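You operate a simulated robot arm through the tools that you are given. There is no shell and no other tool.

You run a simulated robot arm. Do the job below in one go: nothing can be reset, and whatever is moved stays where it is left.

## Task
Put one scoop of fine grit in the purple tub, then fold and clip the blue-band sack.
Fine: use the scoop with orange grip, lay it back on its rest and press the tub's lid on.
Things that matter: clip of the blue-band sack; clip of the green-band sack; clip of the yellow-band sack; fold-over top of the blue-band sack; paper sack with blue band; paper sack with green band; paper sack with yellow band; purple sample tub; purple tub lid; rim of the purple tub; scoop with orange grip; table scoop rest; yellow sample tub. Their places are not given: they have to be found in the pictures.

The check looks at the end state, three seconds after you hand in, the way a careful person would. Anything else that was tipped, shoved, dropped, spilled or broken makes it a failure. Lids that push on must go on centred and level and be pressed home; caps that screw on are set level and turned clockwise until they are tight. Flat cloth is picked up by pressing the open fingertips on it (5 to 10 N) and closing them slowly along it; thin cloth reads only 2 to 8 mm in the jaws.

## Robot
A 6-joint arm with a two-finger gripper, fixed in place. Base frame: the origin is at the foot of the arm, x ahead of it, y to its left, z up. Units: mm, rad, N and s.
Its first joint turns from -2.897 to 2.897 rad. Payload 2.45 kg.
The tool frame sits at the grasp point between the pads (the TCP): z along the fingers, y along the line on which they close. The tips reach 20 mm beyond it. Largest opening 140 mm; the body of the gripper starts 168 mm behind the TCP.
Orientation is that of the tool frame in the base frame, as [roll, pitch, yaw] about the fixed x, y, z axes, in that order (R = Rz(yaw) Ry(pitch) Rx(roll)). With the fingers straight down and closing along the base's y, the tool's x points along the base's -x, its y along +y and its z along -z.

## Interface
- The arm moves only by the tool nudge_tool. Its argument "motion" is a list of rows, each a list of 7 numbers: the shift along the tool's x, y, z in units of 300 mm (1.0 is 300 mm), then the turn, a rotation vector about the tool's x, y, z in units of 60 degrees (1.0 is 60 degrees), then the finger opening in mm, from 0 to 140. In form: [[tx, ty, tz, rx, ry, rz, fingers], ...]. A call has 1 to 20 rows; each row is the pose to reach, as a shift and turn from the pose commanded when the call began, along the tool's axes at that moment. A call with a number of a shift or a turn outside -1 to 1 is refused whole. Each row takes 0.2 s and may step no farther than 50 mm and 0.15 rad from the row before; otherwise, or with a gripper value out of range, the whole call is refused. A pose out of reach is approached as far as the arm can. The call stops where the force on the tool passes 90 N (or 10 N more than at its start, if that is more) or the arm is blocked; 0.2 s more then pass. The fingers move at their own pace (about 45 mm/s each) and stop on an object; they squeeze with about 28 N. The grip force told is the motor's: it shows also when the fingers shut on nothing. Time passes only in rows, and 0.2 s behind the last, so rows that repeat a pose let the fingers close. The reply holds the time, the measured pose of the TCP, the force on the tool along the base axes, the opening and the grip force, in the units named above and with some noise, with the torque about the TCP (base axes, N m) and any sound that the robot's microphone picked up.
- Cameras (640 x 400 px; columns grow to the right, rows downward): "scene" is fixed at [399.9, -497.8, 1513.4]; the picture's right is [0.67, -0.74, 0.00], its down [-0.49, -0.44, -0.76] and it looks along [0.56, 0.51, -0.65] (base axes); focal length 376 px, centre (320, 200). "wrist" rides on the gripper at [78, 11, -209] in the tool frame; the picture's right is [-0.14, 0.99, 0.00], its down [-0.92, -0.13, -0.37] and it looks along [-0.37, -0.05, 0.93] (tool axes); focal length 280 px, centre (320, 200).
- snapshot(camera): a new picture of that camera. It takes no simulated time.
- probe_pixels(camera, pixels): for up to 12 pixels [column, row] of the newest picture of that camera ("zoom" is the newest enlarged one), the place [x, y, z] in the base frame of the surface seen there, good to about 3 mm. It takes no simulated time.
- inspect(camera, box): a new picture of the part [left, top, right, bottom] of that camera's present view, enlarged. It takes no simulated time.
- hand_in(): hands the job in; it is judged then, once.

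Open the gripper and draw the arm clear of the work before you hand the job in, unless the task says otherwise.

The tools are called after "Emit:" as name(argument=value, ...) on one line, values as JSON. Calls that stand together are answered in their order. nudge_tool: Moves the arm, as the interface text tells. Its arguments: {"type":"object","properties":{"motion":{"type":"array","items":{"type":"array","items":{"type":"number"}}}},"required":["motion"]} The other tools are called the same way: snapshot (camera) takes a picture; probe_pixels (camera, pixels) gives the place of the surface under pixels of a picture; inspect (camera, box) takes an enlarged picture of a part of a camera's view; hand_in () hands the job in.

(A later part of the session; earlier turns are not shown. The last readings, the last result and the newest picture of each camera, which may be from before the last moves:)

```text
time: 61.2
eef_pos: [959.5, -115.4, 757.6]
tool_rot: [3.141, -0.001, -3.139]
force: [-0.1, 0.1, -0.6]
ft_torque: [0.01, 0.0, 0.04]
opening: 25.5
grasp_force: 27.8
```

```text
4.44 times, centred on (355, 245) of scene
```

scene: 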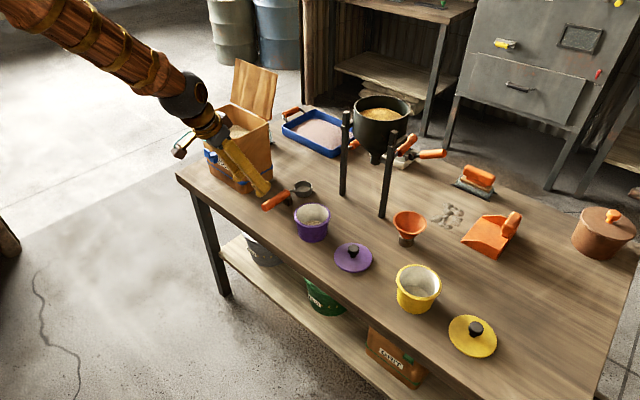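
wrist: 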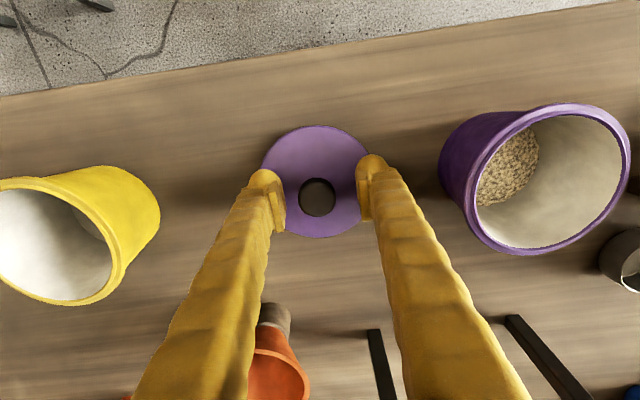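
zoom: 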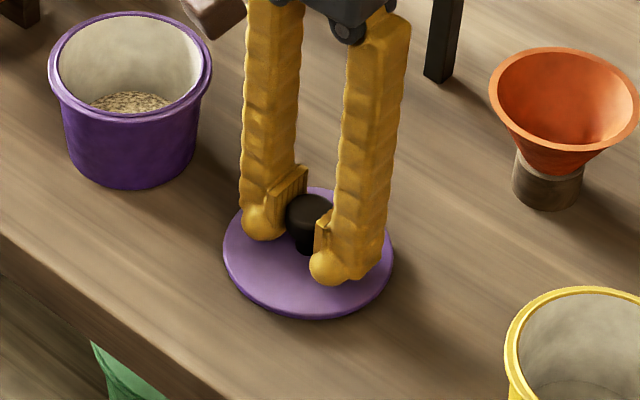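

Knob gripped at 25.5 mm. I lift the lid straight up 110 mm.

Emit:
nudge_tool(motion=[[0, 0, -0.03, 0, 0, 0, 0], [0, 0, -0.1, 0, 0, 0, 0], [0, 0, -0.22, 0, 0, 0, 0], [0, 0, -0.3667, 0, 0, 0, 0], [0, 0, -0.3667, 0, 0, 0, 0]])

Emit:
inspect(camera="scene", box=[300, 170, 410, 280])

Emit:
snapshot(camera="wrist")

```text
time: 62.4
eef_pos: [959.1, -114.6, 866.5]
tool_rot: [-3.141, 0.001, -3.139]
force: [-0.6, -0.5, -0.5]
ft_torque: [0.03, -0.03, 0.01]
opening: 25.7
grasp_force: 27.4
```

```text
3.64 times, centred on (355, 225) of scene
```

zoom: 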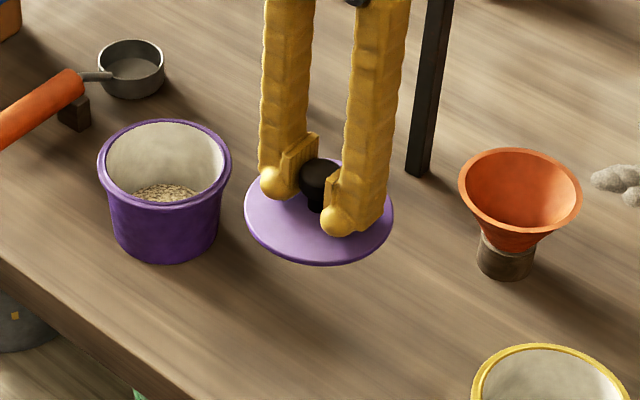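

```text
taken
```

wrist: 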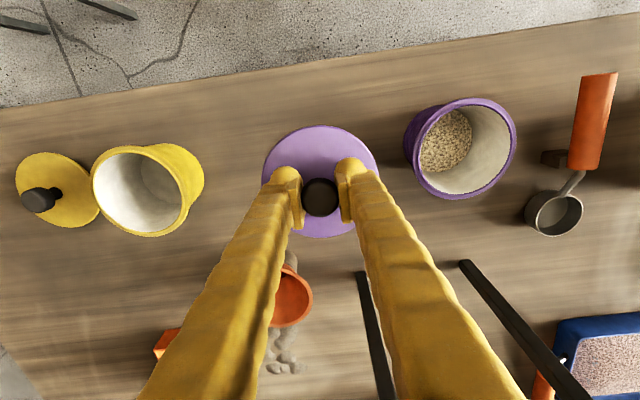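

Lid is lifted and looks level. I probe its edge in both views to get its centre relative to the TCP and check the tilt.

Emit:
probe_pixels(camera="wrist", pixels=[[265, 165], [375, 165], [320, 128], [285, 138], [356, 138], [265, 180], [315, 235], [328, 235], [319, 180], [319, 195], [380, 170], [300, 150]])

Emit:
probe_pixels(camera="zoom", pixels=[[248, 205], [390, 212], [320, 260], [262, 232], [370, 240], [255, 180], [320, 265], [275, 245], [360, 178], [340, 172]])

```text
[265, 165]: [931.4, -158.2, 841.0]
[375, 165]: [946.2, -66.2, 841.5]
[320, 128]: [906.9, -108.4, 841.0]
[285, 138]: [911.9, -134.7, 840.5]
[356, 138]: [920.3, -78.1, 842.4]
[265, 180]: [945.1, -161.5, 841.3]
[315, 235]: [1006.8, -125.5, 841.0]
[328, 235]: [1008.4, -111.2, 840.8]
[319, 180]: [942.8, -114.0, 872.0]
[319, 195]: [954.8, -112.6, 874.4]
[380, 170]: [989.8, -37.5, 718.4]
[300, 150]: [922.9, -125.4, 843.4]
```

```text
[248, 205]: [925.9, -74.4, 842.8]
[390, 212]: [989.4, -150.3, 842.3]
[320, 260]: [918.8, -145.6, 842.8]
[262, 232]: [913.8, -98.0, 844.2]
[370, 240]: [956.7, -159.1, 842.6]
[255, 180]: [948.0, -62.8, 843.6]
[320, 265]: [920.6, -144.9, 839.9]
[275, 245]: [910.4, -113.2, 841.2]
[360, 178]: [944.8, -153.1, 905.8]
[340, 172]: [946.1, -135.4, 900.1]
```

Lid is level (top z≈842, 25 mm below the TCP), centre ≈(957.5,−113.5). I move it over the tub (+147.5 mm in y) at the same height.

Emit:
nudge_tool(motion=[[-0.0006, 0.11, 0, 0, 0, 0, 0], [-0.0012, 0.22, 0, 0, 0, 0, 0], [-0.0018, 0.34, 0, 0, 0, 0, 0], [-0.0024, 0.45, 0, 0, 0, 0, 0], [-0.0024, 0.492, 0, 0, 0, 0, 0], [-0.0024, 0.492, 0, 0, 0, 0, 0]])

Emit:
snapshot(camera="wrist")

Emit:
inspect(camera="scene", box=[260, 150, 370, 250])

```text
time: 63.8
eef_pos: [959.3, 31.6, 866.8]
tool_rot: [-3.141, 0.0, -3.14]
force: [0.4, -0.1, -0.3]
ft_torque: [0.02, 0.0, 0.02]
opening: 25.6
grasp_force: 28.4
```

```text
taken
```

wrist: 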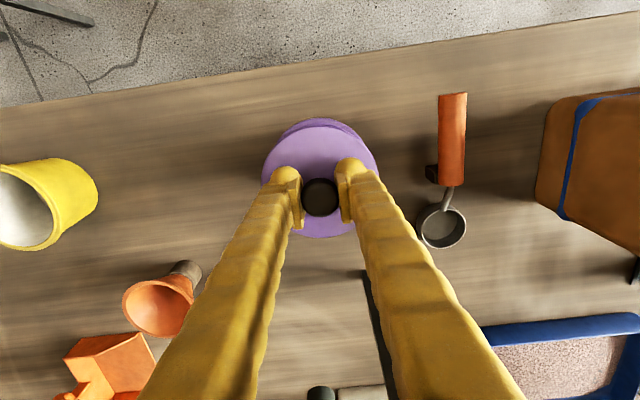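

```text
4.00 times, centred on (315, 200) of scene
```

zoom: 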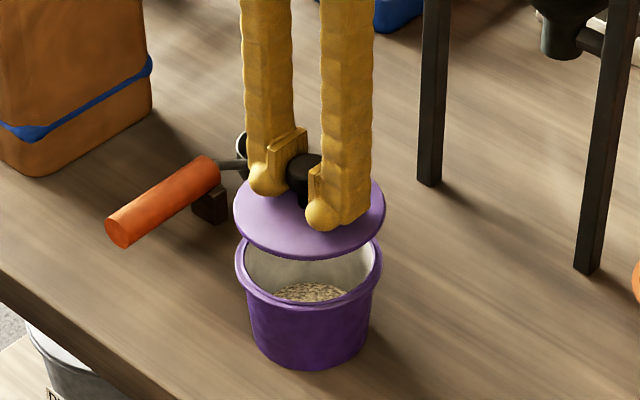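

The lid is over the tub, edges nearly lined up (lid scene-zoom centre ≈310, tub ≈308.5). I lower to about 8 mm above the rim and compare more closely.

Emit:
nudge_tool(motion=[[0, 0, 0.03, 0, 0, 0, 0], [0, 0, 0.06, 0, 0, 0, 0], [0, 0, 0.0867, 0, 0, 0, 0], [0, 0, 0.0867, 0, 0, 0, 0]])

Emit:
inspect(camera="scene", box=[280, 180, 350, 250])

Emit:
inspect(camera="wrist", box=[240, 90, 400, 250])

```text
time: 64.8
eef_pos: [959.3, 31.2, 841.8]
tool_rot: [3.141, 0.0, -3.14]
force: [0.0, 1.0, -0.2]
ft_torque: [0.01, 0.01, -0.03]
opening: 25.5
grasp_force: 28.4
```

```text
5.71 times, centred on (315, 215) of scene
```

zoom: 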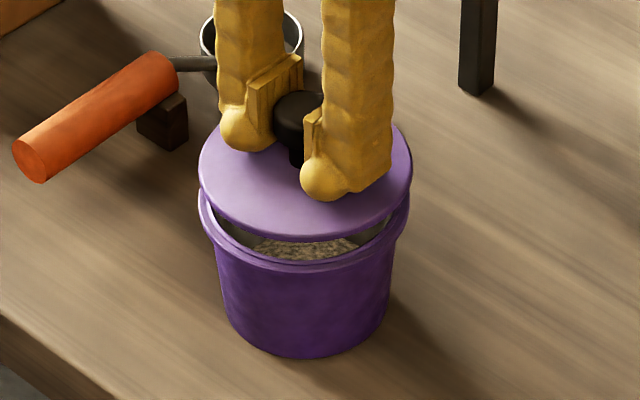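

```text
2.50 times, centred on (320, 170) of wrist
```

zoom: 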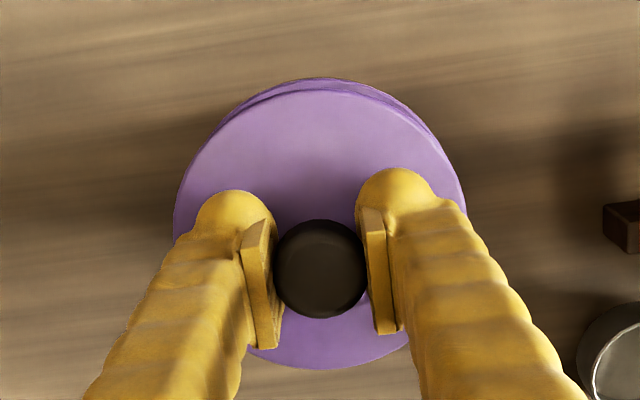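

In the scene zoom the lid seems ~1–2 mm toward −y relative to the tub. I probe both edges once more in this zoom to fix the correction.

Emit:
inspect(camera="scene", box=[280, 180, 350, 250])

Emit:
probe_pixels(camera="zoom", pixels=[[201, 165], [409, 172], [300, 236], [240, 215], [365, 215], [203, 145], [202, 215], [405, 222], [300, 266], [240, 250], [365, 253], [212, 235]])

Emit:
probe_pixels(camera="wrist", pixels=[[320, 128], [320, 123], [290, 133], [284, 135], [356, 139], [360, 137], [312, 177], [312, 182], [264, 170], [377, 170], [318, 235], [330, 234]])

```text
5.71 times, centred on (315, 215) of scene
```

zoom: 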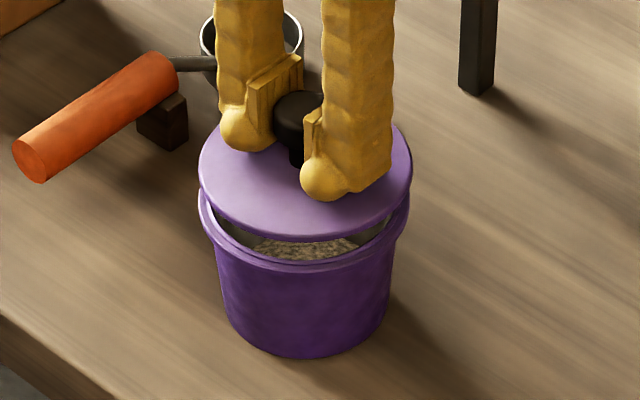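

```text
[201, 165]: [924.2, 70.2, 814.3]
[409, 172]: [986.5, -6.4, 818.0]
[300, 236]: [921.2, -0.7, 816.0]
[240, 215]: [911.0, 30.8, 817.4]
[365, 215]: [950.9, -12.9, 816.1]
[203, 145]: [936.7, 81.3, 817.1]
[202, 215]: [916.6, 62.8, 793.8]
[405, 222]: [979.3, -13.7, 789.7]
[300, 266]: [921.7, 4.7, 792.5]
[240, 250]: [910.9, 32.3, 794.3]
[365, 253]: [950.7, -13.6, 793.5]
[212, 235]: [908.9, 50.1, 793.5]
```

```text
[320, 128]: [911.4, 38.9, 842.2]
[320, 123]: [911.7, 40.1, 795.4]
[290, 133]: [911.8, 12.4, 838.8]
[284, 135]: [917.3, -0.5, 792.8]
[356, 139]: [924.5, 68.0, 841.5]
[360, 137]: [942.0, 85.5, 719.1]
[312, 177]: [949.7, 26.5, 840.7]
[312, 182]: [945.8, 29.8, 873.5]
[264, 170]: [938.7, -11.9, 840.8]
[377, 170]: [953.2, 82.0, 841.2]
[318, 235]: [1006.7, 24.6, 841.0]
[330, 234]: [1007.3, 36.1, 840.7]
```

The offset is at most about 1 mm; I correct by (−0.4,+0.8) and lower 8 mm towards the rim, watching the force.

Emit:
nudge_tool(motion=[[0.0013, 0.0027, 0.007, 0, 0, 0, 0], [0.0013, 0.0027, 0.014, 0, 0, 0, 0], [0.0013, 0.0027, 0.021, 0, 0, 0, 0], [0.0013, 0.0027, 0.0267, 0, 0, 0, 0], [0.0013, 0.0027, 0.0267, 0, 0, 0, 0]])

Emit:
inspect(camera="scene", box=[280, 180, 350, 250])

Emit:
inspect(camera="wrist", box=[240, 90, 400, 250])

```text
time: 66.0
eef_pos: [958.6, 33.5, 832.7]
tool_rot: [3.141, 0.001, -3.14]
force: [-1.2, -0.3, -0.8]
ft_torque: [-0.01, 0.02, 0.02]
opening: 25.1
grasp_force: 28.0
```

```text
5.71 times, centred on (315, 215) of scene
```

zoom: 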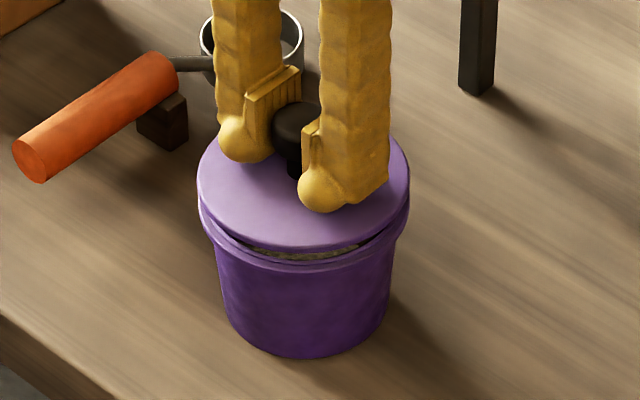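

```text
2.50 times, centred on (320, 170) of wrist
```

zoom: 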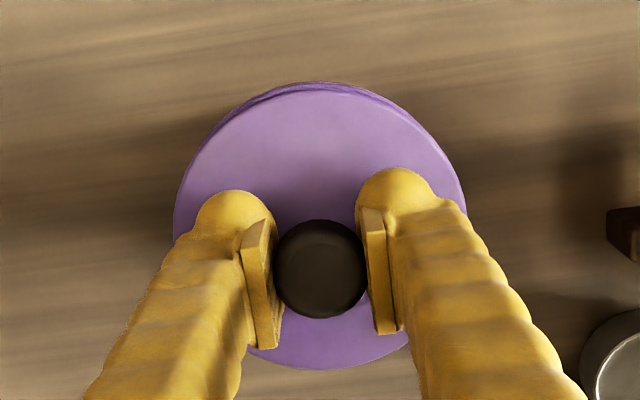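

Lid and tub are now aligned (both scene-zoom centres ≈303.5). I lower 3 mm slowly to find first contact.

Emit:
nudge_tool(motion=[[0, 0, 0.0033, 0, 0, 0, 0], [0, 0, 0.0067, 0, 0, 0, 0], [0, 0, 0.01, 0, 0, 0, 0], [0, 0, 0.01, 0, 0, 0, 0]])

```text
time: 67.0
eef_pos: [959.7, 33.4, 830.4]
tool_rot: [-3.141, 0.001, -3.139]
force: [0.7, 0.3, -1.2]
ft_torque: [-0.01, 0.01, -0.01]
opening: 25.5
grasp_force: 28.4
```

No contact yet (force −1.2 N). I continue down by another 4 mm in 1 mm steps.

Emit:
nudge_tool(motion=[[0, 0, 0.0033, 0, 0, 0, 0], [0, 0, 0.0067, 0, 0, 0, 0], [0, 0, 0.01, 0, 0, 0, 0], [0, 0, 0.0133, 0, 0, 0, 0], [0, 0, 0.0133, 0, 0, 0, 0]])

Emit:
inspect(camera="scene", box=[280, 180, 350, 250])

```text
time: 68.2
eef_pos: [958.2, 34.0, 825.9]
tool_rot: [3.141, -0.001, -3.139]
force: [0.6, -0.3, -1.1]
ft_torque: [0.0, 0.01, 0.0]
opening: 25.7
grasp_force: 28.0
```

```text
5.71 times, centred on (315, 215) of scene
```

zoom: 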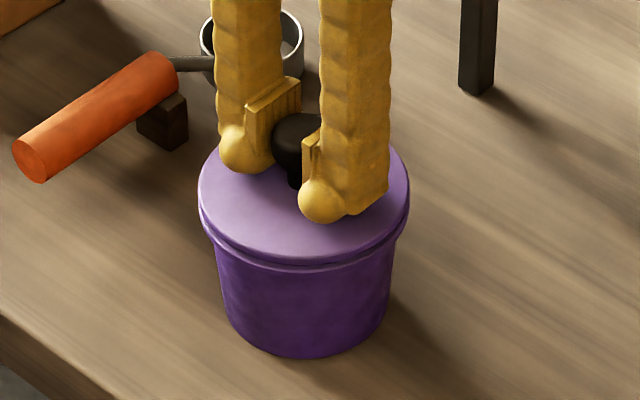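

The lid's plug is entering the tub without force. I go down another 3 mm in small steps.

Emit:
nudge_tool(motion=[[0, 0, 0.0033, 0, 0, 0, 0], [0, 0, 0.0067, 0, 0, 0, 0], [0, 0, 0.01, 0, 0, 0, 0], [0, 0, 0.01, 0, 0, 0, 0]])

```text
time: 69.2
eef_pos: [958.6, 32.9, 822.6]
tool_rot: [3.141, 0.001, -3.139]
force: [-0.2, -0.2, -0.8]
ft_torque: [0.0, 0.0, -0.03]
opening: 25.5
grasp_force: 28.0
```

Still no resistance at TCP z 822.6 (lid top ≈797.6). I lower in further 1 mm steps and look again.

Emit:
nudge_tool(motion=[[0, 0, 0.0033, 0, 0, 0, 0], [0, 0, 0.0067, 0, 0, 0, 0], [0, 0, 0.0067, 0, 0, 0, 0]])

Emit:
inspect(camera="scene", box=[280, 180, 350, 250])

```text
time: 70.0
eef_pos: [959.2, 33.1, 822.7]
tool_rot: [-3.141, 0.001, -3.139]
force: [-4.9, -0.8, 26.5]
ft_torque: [0.0, 0.08, 0.01]
opening: 25.3
grasp_force: 28.0
```

```text
5.71 times, centred on (315, 215) of scene
```

zoom: 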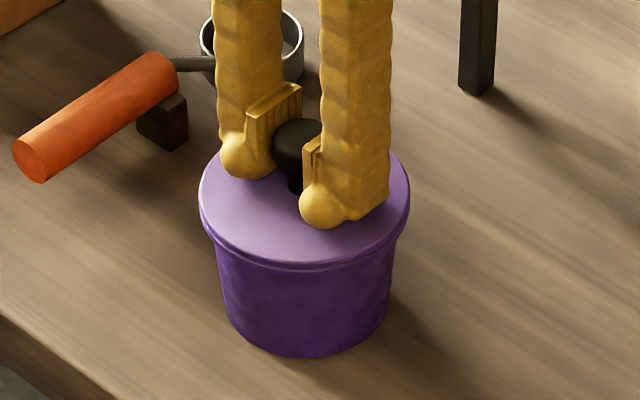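

Now 26 N of resistance: the press fit begins. I press on down 2 mm more in half-millimetre steps.

Emit:
nudge_tool(motion=[[0, 0, 0.0017, 0, 0, 0, 0], [0, 0, 0.0033, 0, 0, 0, 0], [0, 0, 0.005, 0, 0, 0, 0], [0, 0, 0.0067, 0, 0, 0, 0], [0, 0, 0.0067, 0, 0, 0, 0]])

Emit:
inspect(camera="scene", box=[280, 180, 350, 250])

```text
time: 71.2
eef_pos: [958.1, 33.4, 818.5]
tool_rot: [-3.14, 0.001, -3.141]
force: [4.8, -3.1, 39.5]
ft_torque: [-0.05, -0.23, -0.03]
opening: 25.3
grasp_force: 27.8
```

```text
5.71 times, centred on (315, 215) of scene
```

zoom: 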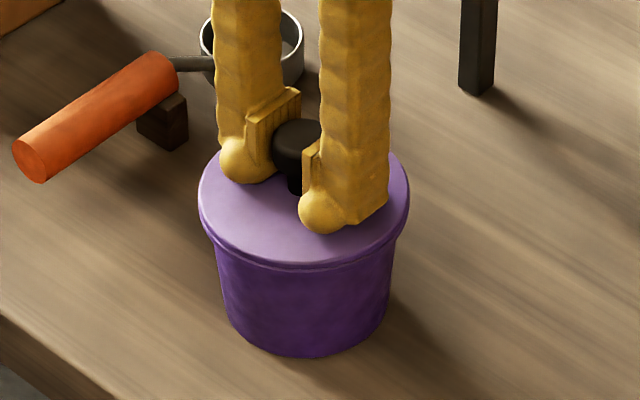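

Force 39.5 N, TCP at 818.5. I probe the lid's top and edge to see how far it has seated.

Emit:
probe_pixels(camera="zoom", pixels=[[230, 200], [260, 230], [320, 250], [380, 225], [350, 245], [210, 190], [300, 266], [240, 250], [370, 253], [300, 274], [290, 135], [400, 190]])

Emit:
inspect(camera="scene", box=[295, 205, 335, 240])

```text
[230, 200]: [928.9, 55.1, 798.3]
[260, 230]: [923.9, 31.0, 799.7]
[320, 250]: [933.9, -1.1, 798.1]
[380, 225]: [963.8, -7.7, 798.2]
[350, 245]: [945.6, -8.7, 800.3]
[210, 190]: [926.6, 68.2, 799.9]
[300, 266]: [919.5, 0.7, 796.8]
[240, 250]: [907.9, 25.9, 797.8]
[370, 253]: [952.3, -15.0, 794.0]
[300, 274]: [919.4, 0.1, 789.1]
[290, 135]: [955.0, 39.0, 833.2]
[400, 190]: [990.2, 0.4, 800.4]
```

```text
11.43 times, centred on (315, 222) of scene
```

zoom: 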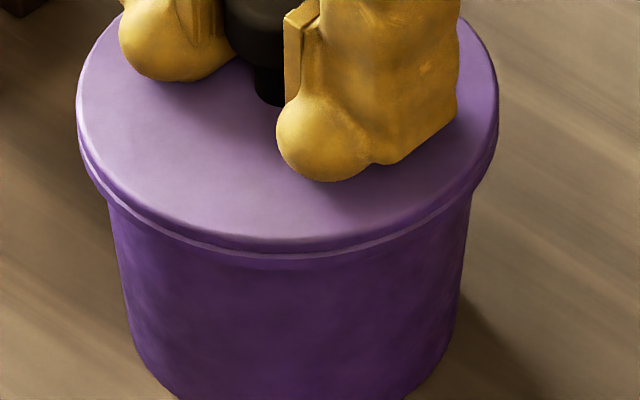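

The lid top reads z≈799 with the rim at ≈794, and the fingers slipped down the knob so that the fingertips bear on the plate. I press further, in small steps, to drive it home.

Emit:
nudge_tool(motion=[[0, 0, 0.0017, 0, 0, 0, 0], [0, 0, 0.0033, 0, 0, 0, 0], [0, 0, 0.005, 0, 0, 0, 0], [0, 0, 0.0067, 0, 0, 0, 0], [0, 0, 0.0067, 0, 0, 0, 0]])

Emit:
inspect(camera="scene", box=[295, 205, 335, 240])

```text
time: 72.4
eef_pos: [959.1, 34.7, 818.8]
tool_rot: [-3.141, 0.003, -3.139]
force: [-1.1, -1.9, 79.3]
ft_torque: [-0.05, 0.29, -0.01]
opening: 25.7
grasp_force: 28.0
```

```text
11.43 times, centred on (315, 222) of scene
```

zoom: 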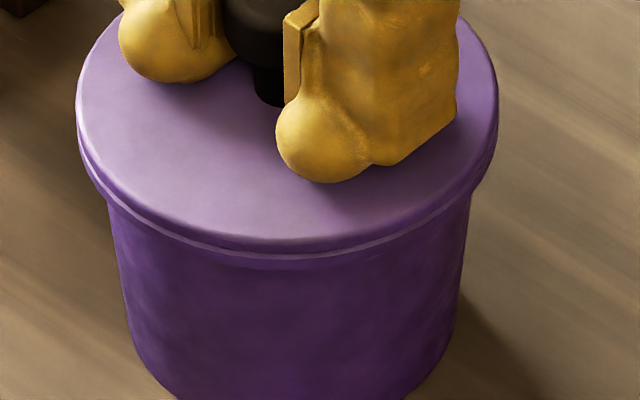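

79 N and no further travel: the plate is level and flush on the rim. I ease the pressure by 3 mm, then open the fingers.

Emit:
nudge_tool(motion=[[0, 0, -0.005, 0, 0, 0, 0], [0, 0, -0.01, 0, 0, 0, 0], [0, 0, -0.01, 0, 0, 0, 0]])

```text
time: 73.2
eef_pos: [958.5, 32.9, 819.3]
tool_rot: [-3.141, 0.0, -3.14]
force: [12.9, -1.0, 34.0]
ft_torque: [-0.02, -0.89, -0.04]
opening: 25.5
grasp_force: 27.2
```

Still 34 N down; I ease another 2 mm and then open the fingers to 60 mm.

Emit:
nudge_tool(motion=[[0, 0, -0.0033, 0, 0, 0, 0], [0, 0, -0.0067, 0, 0, 0, 0], [0, 0, -0.0067, 0, 0, 0, 0], [0, 0, -0.0067, 0, 0, 0, 30], [0, 0, -0.0067, 0, 0, 0, 40], [0, 0, -0.0067, 0, 0, 0, 60], [0, 0, -0.0067, 0, 0, 0, 60]])

Emit:
inspect(camera="scene", box=[280, 180, 350, 250])

```text
time: 74.8
eef_pos: [959.4, 33.4, 822.1]
tool_rot: [3.141, 0.0, -3.141]
force: [-0.1, 0.4, -0.2]
ft_torque: [-0.05, 0.01, 0.03]
opening: 60.4
grasp_force: 0.0
```

```text
5.71 times, centred on (315, 215) of scene
```

zoom: 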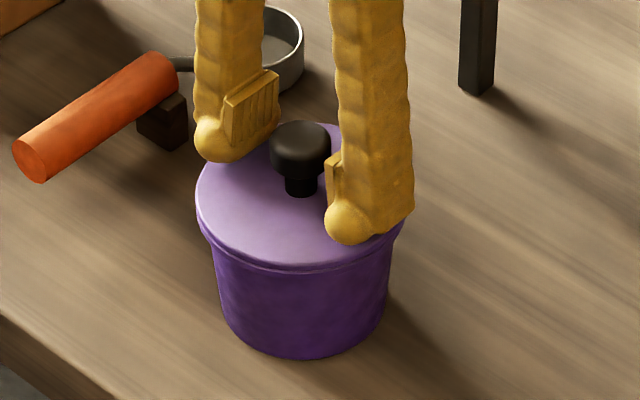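

Fingers are open. I rise 80 mm to view the lid without obstruction.

Emit:
nudge_tool(motion=[[0, 0, -0.1, 0, 0, 0, 60], [0, 0, -0.2, 0, 0, 0, 60], [0, 0, -0.3, 0, 0, 0, 60], [0, 0, -0.3, 0, 0, 0, 60]])

Emit:
inspect(camera="scene", box=[280, 180, 350, 250])

Emit:
snapshot(camera="wrist")

```text
time: 75.8
eef_pos: [959.2, 31.5, 912.1]
tool_rot: [3.141, 0.001, -3.14]
force: [0.4, -0.1, -0.3]
ft_torque: [-0.02, 0.01, 0.01]
opening: 60.1
grasp_force: 0.0
```

```text
5.71 times, centred on (315, 215) of scene
```

zoom: 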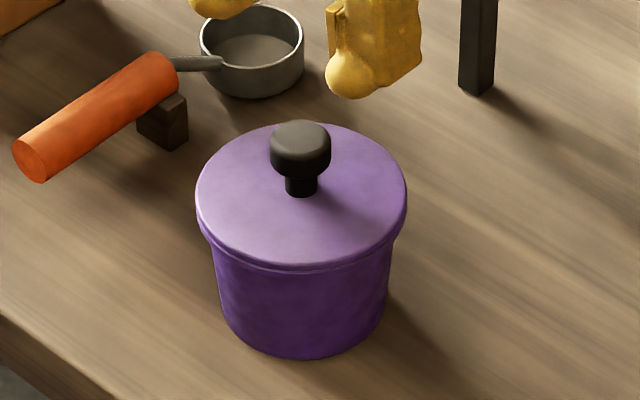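

```text
taken
```

wrist: 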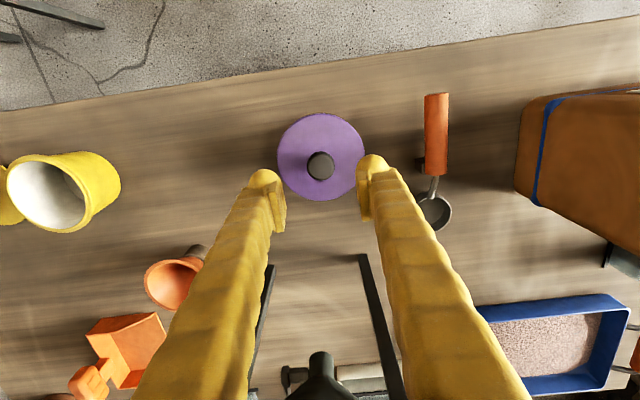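

The lid looks level, with its edge perhaps 1 mm off the tub's axis. I zoom and probe the lid top around its edge plus the rim below to check seating and level.

Emit:
inspect(camera="scene", box=[292, 195, 338, 235])

Emit:
probe_pixels(camera="zoom", pixels=[[130, 90], [140, 160], [200, 215], [300, 245], [400, 225], [460, 170], [470, 110], [300, 262], [300, 275], [420, 60], [200, 60], [300, 180]])

Emit:
inspect(camera="wrist", box=[265, 100, 375, 210])

```text
10.00 times, centred on (315, 215) of scene
```

zoom: 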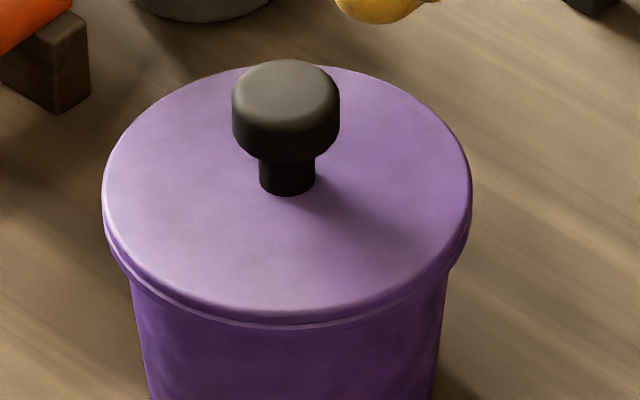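

```text
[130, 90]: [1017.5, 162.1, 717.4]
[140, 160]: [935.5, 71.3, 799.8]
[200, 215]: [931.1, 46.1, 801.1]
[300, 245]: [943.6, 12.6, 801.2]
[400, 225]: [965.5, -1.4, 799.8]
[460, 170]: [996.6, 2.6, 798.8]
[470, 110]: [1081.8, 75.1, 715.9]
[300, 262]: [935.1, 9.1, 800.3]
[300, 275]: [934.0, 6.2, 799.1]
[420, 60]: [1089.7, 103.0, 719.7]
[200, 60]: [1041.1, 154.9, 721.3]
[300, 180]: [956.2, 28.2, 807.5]
```

```text
3.64 times, centred on (320, 155) of wrist
```

zoom: 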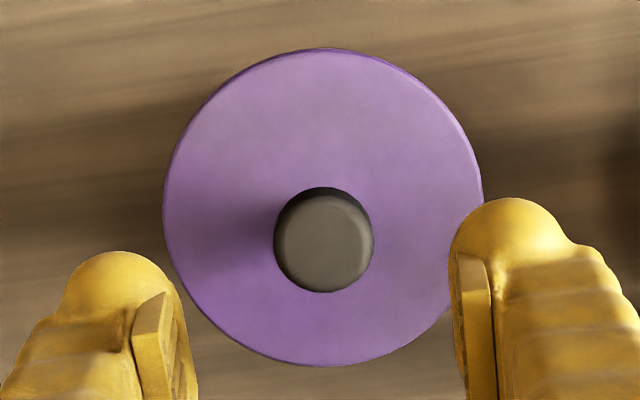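

Lid top is z≈800 all round, level. To be sure it is home I will press once more on the knob's top with closed fingers; first I probe the knob centre and lid edges.

Emit:
probe_pixels(camera="zoom", pixels=[[324, 240], [324, 200], [324, 285], [285, 240], [365, 240], [166, 210], [480, 200], [320, 52], [320, 362], [230, 100], [420, 100], [250, 340]])

Emit:
nudge_tool(motion=[[0, 0, 0, 0, 0, 0, 40], [0, 0, 0, 0, 0, 0, 20], [0, 0, 0, 0, 0, 0, 0], [0, 0, 0, 0, 0, 0, 0], [0, 0, 0, 0, 0, 0, 0]])

```text
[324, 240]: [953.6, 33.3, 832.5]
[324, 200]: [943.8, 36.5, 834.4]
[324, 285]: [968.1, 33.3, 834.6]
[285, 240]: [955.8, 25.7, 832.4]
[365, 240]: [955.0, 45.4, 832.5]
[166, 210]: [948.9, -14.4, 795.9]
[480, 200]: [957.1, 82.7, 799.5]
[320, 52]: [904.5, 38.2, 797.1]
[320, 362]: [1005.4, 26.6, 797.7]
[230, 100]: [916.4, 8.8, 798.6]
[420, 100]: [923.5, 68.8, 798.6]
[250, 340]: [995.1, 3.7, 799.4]
```

```text
time: 77.0
eef_pos: [959.2, 31.4, 912.0]
tool_rot: [3.141, 0.001, -3.141]
force: [-0.4, -0.5, 0.3]
ft_torque: [0.01, 0.01, -0.03]
opening: 0.0
grasp_force: 27.8
```

Knob top is at about (956,35.5,833). I centre the closed fingers over it and come down to about 3 mm above.

Emit:
nudge_tool(motion=[[0.006, 0.011, 0.05, 0, 0, 0, 0], [0.006, 0.011, 0.12, 0, 0, 0, 0], [0.006, 0.011, 0.1867, 0, 0, 0, 0], [0.006, 0.011, 0.1867, 0, 0, 0, 0]])

Emit:
inspect(camera="scene", box=[280, 170, 350, 240])

```text
time: 78.0
eef_pos: [957.9, 36.1, 856.3]
tool_rot: [-3.14, -0.001, -3.14]
force: [-0.3, -0.3, 0.4]
ft_torque: [-0.01, 0.0, 0.01]
opening: 0.0
grasp_force: 28.2
```

```text
5.71 times, centred on (315, 205) of scene
```

zoom: 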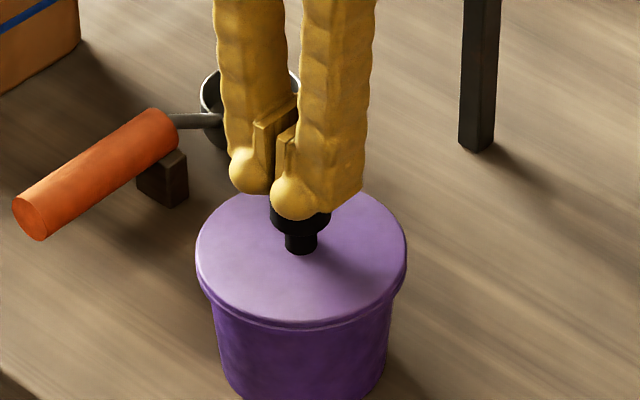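

The closed fingertips are centred on the knob. I press down 6 mm in 1 mm steps.

Emit:
nudge_tool(motion=[[0, 0, 0.0067, 0, 0, 0, 0], [0, 0, 0.01, 0, 0, 0, 0], [0, 0, 0.0133, 0, 0, 0, 0], [0, 0, 0.0167, 0, 0, 0, 0], [0, 0, 0.02, 0, 0, 0, 0], [0, 0, 0.02, 0, 0, 0, 0]])

```text
time: 79.4
eef_pos: [957.4, 35.0, 852.9]
tool_rot: [-3.14, 0.003, -3.14]
force: [-6.8, 0.8, 59.3]
ft_torque: [-0.01, 0.2, 0.0]
opening: 6.0
grasp_force: 27.8
```

59 N on the knob, with no give of the lid. I press 1 mm more for a firm seat, then release.

Emit:
nudge_tool(motion=[[0, 0, 0.0017, 0, 0, 0, 0], [0, 0, 0.0033, 0, 0, 0, 0], [0, 0, 0.0033, 0, 0, 0, 0]])

Emit:
inspect(camera="scene", box=[280, 170, 350, 240])

```text
time: 80.3
eef_pos: [959.1, 36.1, 853.3]
tool_rot: [3.141, 0.006, -3.14]
force: [-7.4, -0.9, 22.1]
ft_torque: [-0.04, 0.26, 0.0]
opening: 6.0
grasp_force: 28.0
stopped in row 3: the force on the tool passed its limit at 90 N (the readings are from after the stop); the commanded pose is now the measured one
```

```text
5.71 times, centred on (315, 205) of scene
```

zoom: 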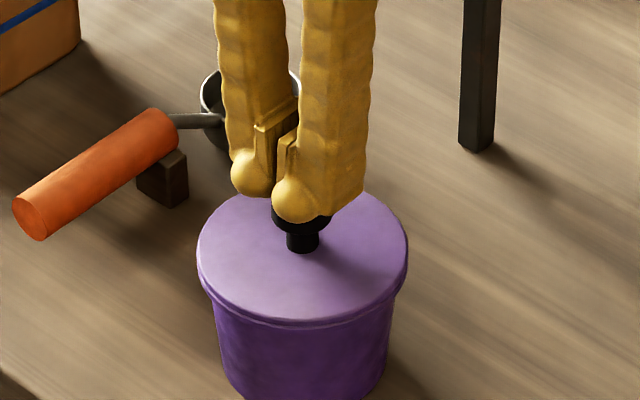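

Pressed to the 90 N limit; the lid is home. I withdraw straight up 100 mm and check the lid.

Emit:
nudge_tool(motion=[[0, 0, -0.03, 0, 0, 0, 0], [0, 0, -0.12, 0, 0, 0, 0], [0, 0, -0.24, 0, 0, 0, 0], [0, 0, -0.36, 0, 0, 0, 0], [0, 0, -0.36, 0, 0, 0, 20]])

Emit:
inspect(camera="scene", box=[292, 195, 338, 235])

Emit:
probe_pixels(camera="zoom", pixels=[[115, 180], [140, 160], [200, 215], [300, 245], [400, 225], [460, 170], [250, 300], [300, 312], [300, 322], [380, 300], [150, 260], [330, 105]])

Emit:
snapshot(camera="wrist")

```text
time: 81.5
eef_pos: [958.0, 35.6, 960.1]
tool_rot: [-3.141, 0.002, -3.141]
force: [-0.3, 0.4, -0.2]
ft_torque: [-0.03, 0.04, 0.01]
opening: 20.1
grasp_force: 0.1
```

```text
10.00 times, centred on (315, 215) of scene
```

zoom: 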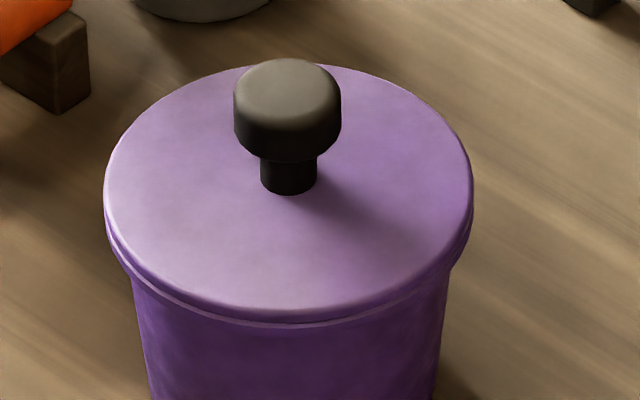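

```text
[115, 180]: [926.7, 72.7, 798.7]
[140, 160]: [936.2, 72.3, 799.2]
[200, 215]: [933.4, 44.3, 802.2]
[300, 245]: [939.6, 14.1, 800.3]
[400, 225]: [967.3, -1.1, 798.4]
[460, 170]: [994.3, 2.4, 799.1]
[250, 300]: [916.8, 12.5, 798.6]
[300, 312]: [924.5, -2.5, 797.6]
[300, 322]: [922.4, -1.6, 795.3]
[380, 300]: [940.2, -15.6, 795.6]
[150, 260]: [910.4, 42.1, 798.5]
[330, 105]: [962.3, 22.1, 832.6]
```

```text
taken
```

wrist: 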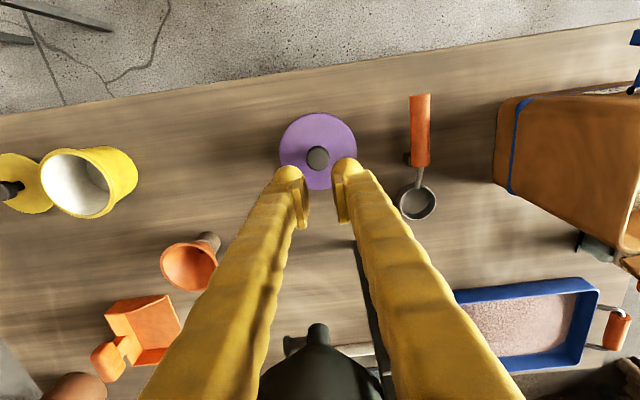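

The purple tub is closed: lid top level at z≈799 on the 794 rim. Next the sack: I rise and move toward it, well above the flap (top z≈1070).

Emit:
nudge_tool(motion=[[0, 0.02, -0.15, 0, 0, 0, 0], [-0.01, 0.08, -0.3, 0, 0, 0, 0], [-0.03, 0.17, -0.42, 0, 0, 0, 0], [-0.05, 0.27, -0.53, 0, 0, 0, 0], [-0.08, 0.38, -0.63, 0, 0, 0, 0], [-0.11, 0.49, -0.72, 0, 0, 0, 0], [-0.133, 0.6, -0.76, 0, 0, 0, 0], [-0.133, 0.6, -0.76, 0, 0, 0, 0]])

Emit:
snapshot(camera="wrist")

Emit:
snapshot(camera="scene")

```text
time: 83.3
eef_pos: [997.2, 215.4, 1187.8]
tool_rot: [-3.141, 0.003, -3.14]
force: [0.4, 0.4, -0.8]
ft_torque: [-0.02, 0.05, 0.03]
opening: 0.0
grasp_force: 28.7
```

```text
taken
```

wrist: 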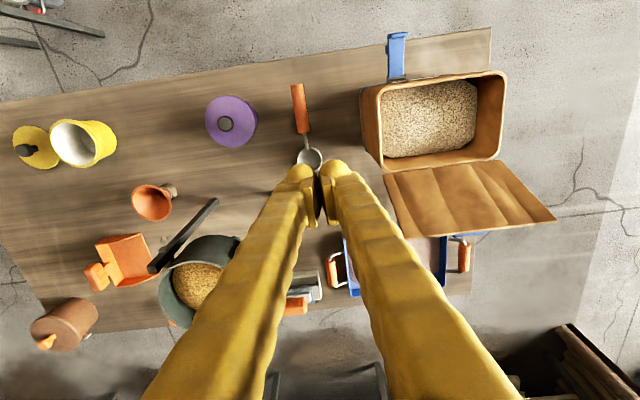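

```text
taken
```

scene: 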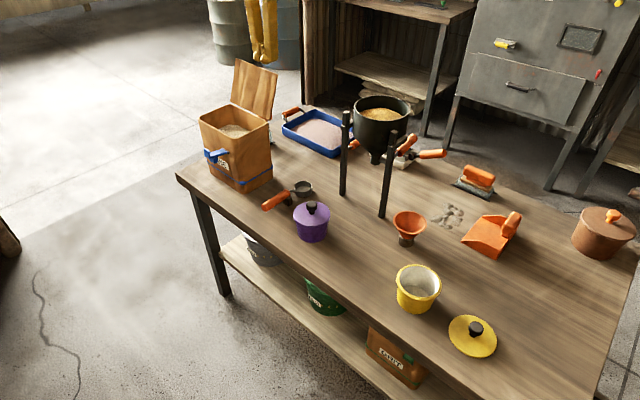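

From above, the flap's hinge edge runs (385,175)–(500,160) and its free edge (405,237)–(555,220) in the wrist view. I probe these, the rim and the clip.

Emit:
inspect(camera="wrist", box=[340, 20, 580, 250])

Emit:
probe_pixels(camera="wrist", pixels=[[388, 178], [495, 163], [408, 235], [552, 219], [480, 227], [450, 200], [440, 170], [364, 90], [500, 75], [495, 155], [385, 165], [398, 45]])

Emit:
probe_pixels(camera="wrist", pixels=[[396, 78], [405, 76], [390, 78], [398, 60], [397, 35], [390, 40], [407, 40], [430, 75], [440, 80], [430, 156], [435, 164], [445, 175]])

```text
1.74 times, centred on (460, 135) of wrist
```

zoom: 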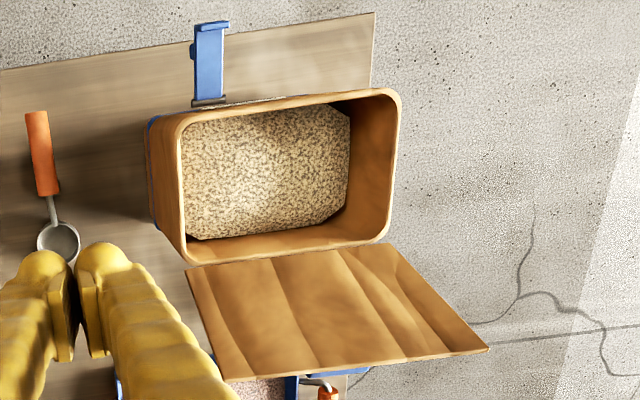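

```text
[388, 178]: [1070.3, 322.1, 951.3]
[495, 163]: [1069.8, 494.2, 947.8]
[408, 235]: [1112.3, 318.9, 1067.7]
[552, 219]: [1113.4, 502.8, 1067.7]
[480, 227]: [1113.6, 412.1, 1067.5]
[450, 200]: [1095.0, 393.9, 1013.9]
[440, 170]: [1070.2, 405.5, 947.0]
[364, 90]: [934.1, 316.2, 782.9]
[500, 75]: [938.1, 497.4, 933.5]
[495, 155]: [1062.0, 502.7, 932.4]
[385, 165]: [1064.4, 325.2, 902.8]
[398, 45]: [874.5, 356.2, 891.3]
```

```text
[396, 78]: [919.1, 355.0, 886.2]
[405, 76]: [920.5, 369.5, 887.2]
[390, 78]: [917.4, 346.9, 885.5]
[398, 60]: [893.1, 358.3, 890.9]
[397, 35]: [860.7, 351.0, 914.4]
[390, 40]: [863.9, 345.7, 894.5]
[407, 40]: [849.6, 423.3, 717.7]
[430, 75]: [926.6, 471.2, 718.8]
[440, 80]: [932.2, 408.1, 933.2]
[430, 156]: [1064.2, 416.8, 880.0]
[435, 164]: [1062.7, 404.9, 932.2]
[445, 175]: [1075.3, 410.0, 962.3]
```

Flap hinge line is at x≈1068, z≈942 and its free edge at (1113, 319–503, 1068). I move above the sack, fingers closed, with a 20° forward tilt, staying higher than the flap.

Emit:
nudge_tool(motion=[[-0.055, 0.113, 0, 0, -0.067, 0, 0], [-0.11, 0.227, 0, 0, -0.133, 0, 0], [-0.166, 0.34, 0, 0, -0.2, 0, 0], [-0.221, 0.453, 0, 0, -0.267, 0, 0], [-0.277, 0.567, 0, 0, -0.333, 0, 0], [-0.277, 0.567, 0, 0, -0.333, 0, 0]])

```text
time: 84.7
eef_pos: [1080.5, 385.8, 1188.1]
tool_rot: [3.14, 0.352, -3.141]
force: [1.3, -0.5, 0.4]
ft_torque: [0.01, 0.03, -0.03]
opening: 0.1
grasp_force: 28.2
```

Reached. Now forward over the flap's free edge to x≈1150 at z≈1150 (tip ends at z≈1131, above the flap).

Emit:
nudge_tool(motion=[[-0.058, 0, 0.066, 0, 0, 0, 0], [-0.117, 0, 0.133, 0, 0, 0, 0], [-0.175, 0, 0.199, 0, 0, 0, 0], [-0.175, 0, 0.199, 0, 0, 0, 0]])

Emit:
inspect(camera="scene", box=[180, 0, 340, 130])

Emit:
snapshot(camera="wrist")

```text
time: 85.7
eef_pos: [1149.4, 386.9, 1149.1]
tool_rot: [3.141, 0.351, -3.141]
force: [-0.5, -0.6, 0.1]
ft_torque: [0.0, 0.02, -0.02]
opening: 0.0
grasp_force: 27.8
```

```text
3.08 times, centred on (260, 65) of scene
```

zoom: 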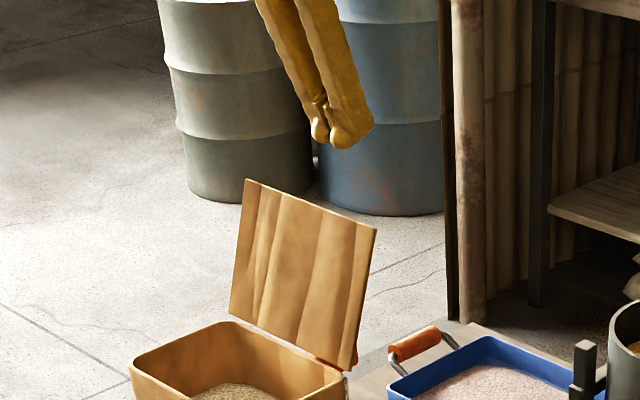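

```text
taken
```

wrist: 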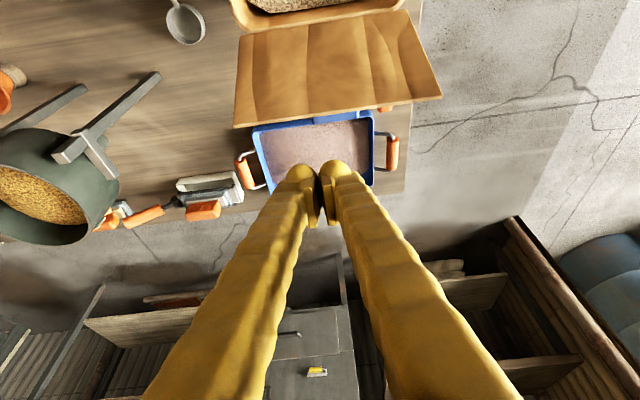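

Good. I descend behind the flap to TCP z≈1064, leaving about 14 mm clearance to its free edge.

Emit:
nudge_tool(motion=[[0.033, 0, 0.089, 0, 0, 0, 0], [0.065, 0, 0.177, 0, 0, 0, 0], [0.0977, 0, 0.266, 0, 0, 0, 0], [0.0977, 0, 0.266, 0, 0, 0, 0]])

Emit:
inspect(camera="scene", box=[180, 30, 320, 130])

```text
time: 86.7
eef_pos: [1151.6, 386.2, 1070.0]
tool_rot: [3.138, 0.36, 3.141]
force: [30.4, 3.3, 47.8]
ft_torque: [0.6, -0.13, -0.3]
opening: 0.0
grasp_force: 28.3
```

```text
4.00 times, centred on (250, 80) of scene
```

zoom: 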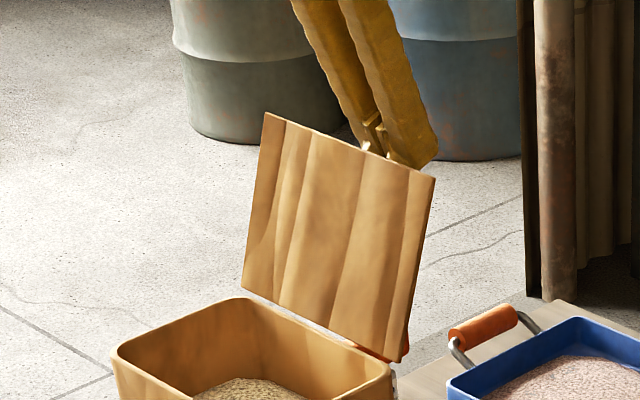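

There is contact (≈57 N, up and outwards): the fingertips touch the flap's back edge sooner than expected. I back up 20 mm and look closely.

Emit:
nudge_tool(motion=[[-0.0115, 0, -0.0313, 0, 0, 0, 0], [-0.03, 0, -0.08, 0, 0, 0, 0], [-0.03, 0, -0.08, 0, 0, 0, 0]])

Emit:
inspect(camera="scene", box=[220, 30, 300, 110])

Emit:
snapshot(camera="wrist")

```text
time: 87.5
eef_pos: [1149.8, 387.7, 1088.5]
tool_rot: [3.14, 0.35, -3.14]
force: [-0.5, -0.2, 0.8]
ft_torque: [-0.04, 0.03, 0.0]
opening: 0.0
grasp_force: 27.7
```

```text
5.00 times, centred on (260, 70) of scene
```

zoom: 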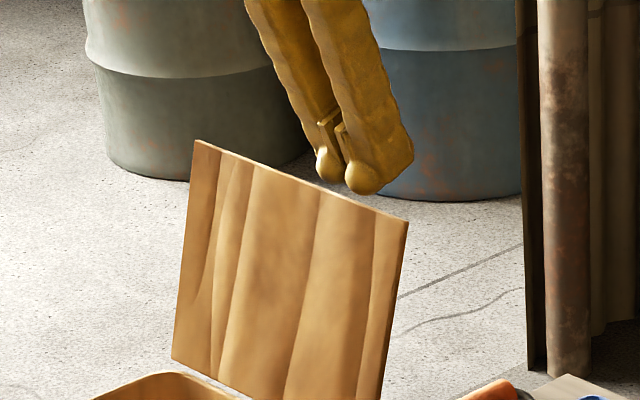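

```text
taken
```

wrist: 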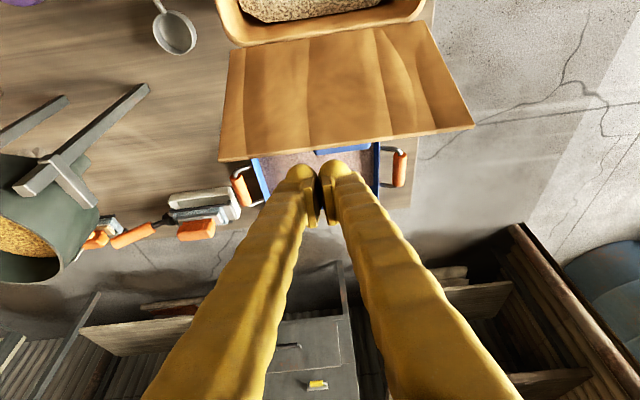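

I probe the fingertip balls and the flap's edge in both views to see how they stand to each other.

Emit:
probe_pixels(camera="wrist", pixels=[[298, 168], [300, 175], [335, 165], [330, 172], [312, 205], [340, 215], [345, 140], [300, 148], [345, 146], [300, 155], [400, 132], [318, 180]])

Emit:
probe_pixels(camera="zoom", pixels=[[365, 180], [362, 192], [328, 170], [395, 175], [408, 160], [340, 192], [300, 178], [320, 188], [404, 225], [197, 142], [398, 222], [350, 200]])

```text
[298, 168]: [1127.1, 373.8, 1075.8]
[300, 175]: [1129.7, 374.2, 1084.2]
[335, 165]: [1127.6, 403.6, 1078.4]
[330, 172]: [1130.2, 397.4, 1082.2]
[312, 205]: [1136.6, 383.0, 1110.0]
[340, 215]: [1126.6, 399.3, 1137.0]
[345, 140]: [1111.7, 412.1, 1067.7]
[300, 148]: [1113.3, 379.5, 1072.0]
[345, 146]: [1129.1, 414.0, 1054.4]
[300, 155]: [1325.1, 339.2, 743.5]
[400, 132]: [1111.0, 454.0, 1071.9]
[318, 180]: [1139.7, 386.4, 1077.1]
```

```text
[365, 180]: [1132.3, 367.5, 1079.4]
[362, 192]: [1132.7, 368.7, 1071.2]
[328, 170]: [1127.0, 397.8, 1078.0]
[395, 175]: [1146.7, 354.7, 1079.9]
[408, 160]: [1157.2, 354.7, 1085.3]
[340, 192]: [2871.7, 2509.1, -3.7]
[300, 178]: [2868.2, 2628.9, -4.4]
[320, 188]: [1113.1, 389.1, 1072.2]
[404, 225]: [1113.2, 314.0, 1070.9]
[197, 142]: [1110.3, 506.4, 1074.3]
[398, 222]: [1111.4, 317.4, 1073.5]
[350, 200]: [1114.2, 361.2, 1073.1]
```

The flap edge (x≈1113) is thicker than assumed and the finger face rubbed on it. I go 25 mm further back first, then down about 45 mm behind it.

Emit:
nudge_tool(motion=[[-0.039, 0, 0.0145, 0, 0, 0, 0], [-0.078, 0, 0.029, 0, 0, 0, 0], [-0.06, 0, 0.079, 0, 0, 0, 0], [-0.042, 0, 0.129, 0, 0, 0, 0], [-0.023, 0, 0.179, 0, 0, 0, 0], [-0.023, 0, 0.179, 0, 0, 0, 0]])

Emit:
inspect(camera="scene", box=[220, 30, 300, 110])

Emit:
snapshot(camera="wrist")

```text
time: 88.9
eef_pos: [1175.0, 387.0, 1042.4]
tool_rot: [3.14, 0.353, -3.14]
force: [-0.5, -0.6, -0.6]
ft_torque: [-0.02, 0.01, 0.0]
opening: 0.0
grasp_force: 28.1
```

```text
5.00 times, centred on (260, 70) of scene
```

zoom: 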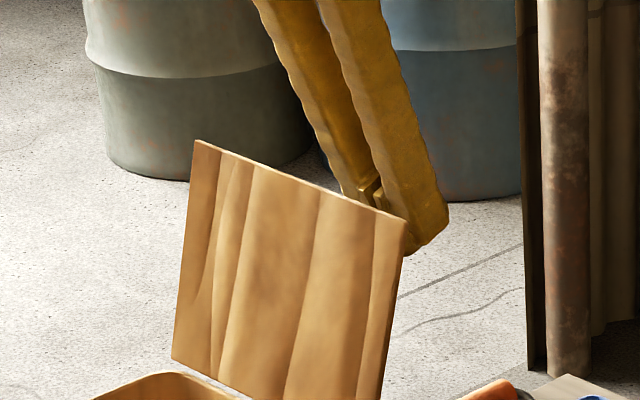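

```text
taken
```

wrist: 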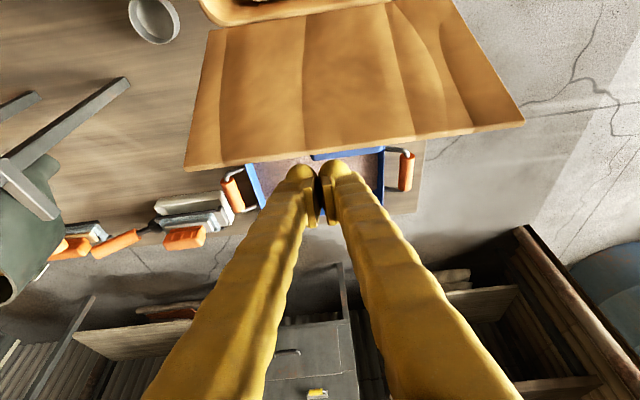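

The closed fingers are behind the flap. I draw them back toward −x by 30 mm, slowly, to meet and start folding it.

Emit:
nudge_tool(motion=[[0.0235, 0, -0.0086, 0, 0, 0, 0], [0.047, 0, -0.0173, 0, 0, 0, 0], [0.0704, 0, -0.0259, 0, 0, 0, 0], [0.0939, 0, -0.0345, 0, 0, 0, 0], [0.0939, 0, -0.0345, 0, 0, 0, 0]])

Emit:
inspect(camera="scene", box=[220, 30, 300, 110])

```text
time: 90.1
eef_pos: [1144.1, 385.5, 1040.9]
tool_rot: [-3.142, 0.353, -3.14]
force: [0.1, -0.3, 0.1]
ft_torque: [-0.02, 0.02, 0.0]
opening: 0.1
grasp_force: 27.9
```

```text
5.00 times, centred on (260, 70) of scene
```

zoom: 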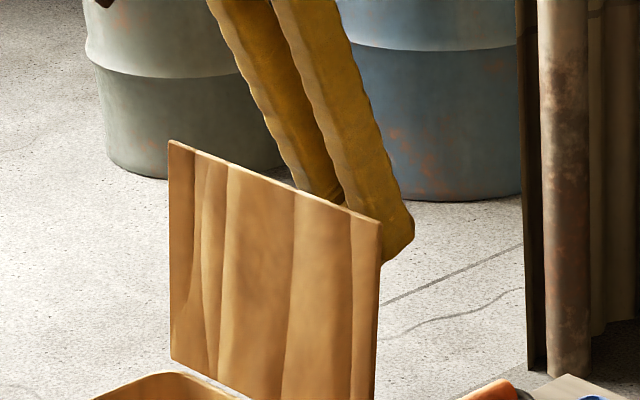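

The flap follows easily with almost no force and is now near upright. I keep drawing it forward another 60 mm.

Emit:
nudge_tool(motion=[[0.0313, 0, -0.0115, 0, 0, 0, 0], [0.0626, 0, -0.023, 0, 0, 0, 0], [0.0939, 0, -0.0345, 0, 0, 0, 0], [0.1252, 0, -0.046, 0, 0, 0, 0], [0.1565, 0, -0.0575, 0, 0, 0, 0], [0.1878, 0, -0.069, 0, 0, 0, 0], [0.1878, 0, -0.069, 0, 0, 0, 0]])

Emit:
inspect(camera="scene", box=[190, 30, 300, 140])

Emit:
snapshot(camera="wrist")

```text
time: 91.7
eef_pos: [1084.7, 386.2, 1042.3]
tool_rot: [-3.14, 0.353, -3.139]
force: [-0.1, 0.1, 0.4]
ft_torque: [-0.01, -0.01, 0.02]
opening: 0.0
grasp_force: 28.1
```

```text
3.64 times, centred on (245, 85) of scene
```

zoom: 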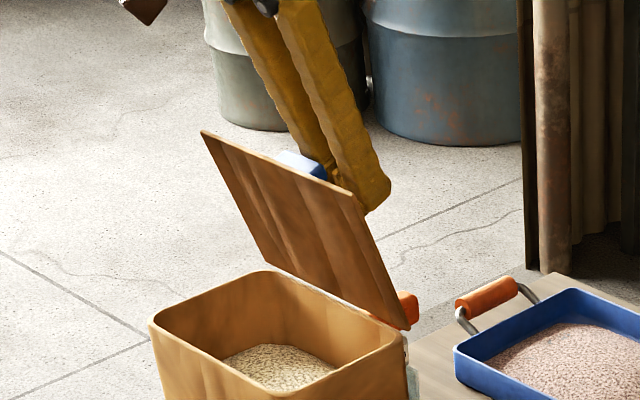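

```text
taken
```

wrist: 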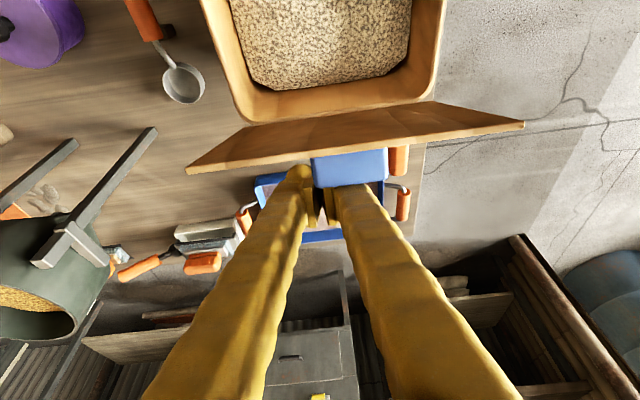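

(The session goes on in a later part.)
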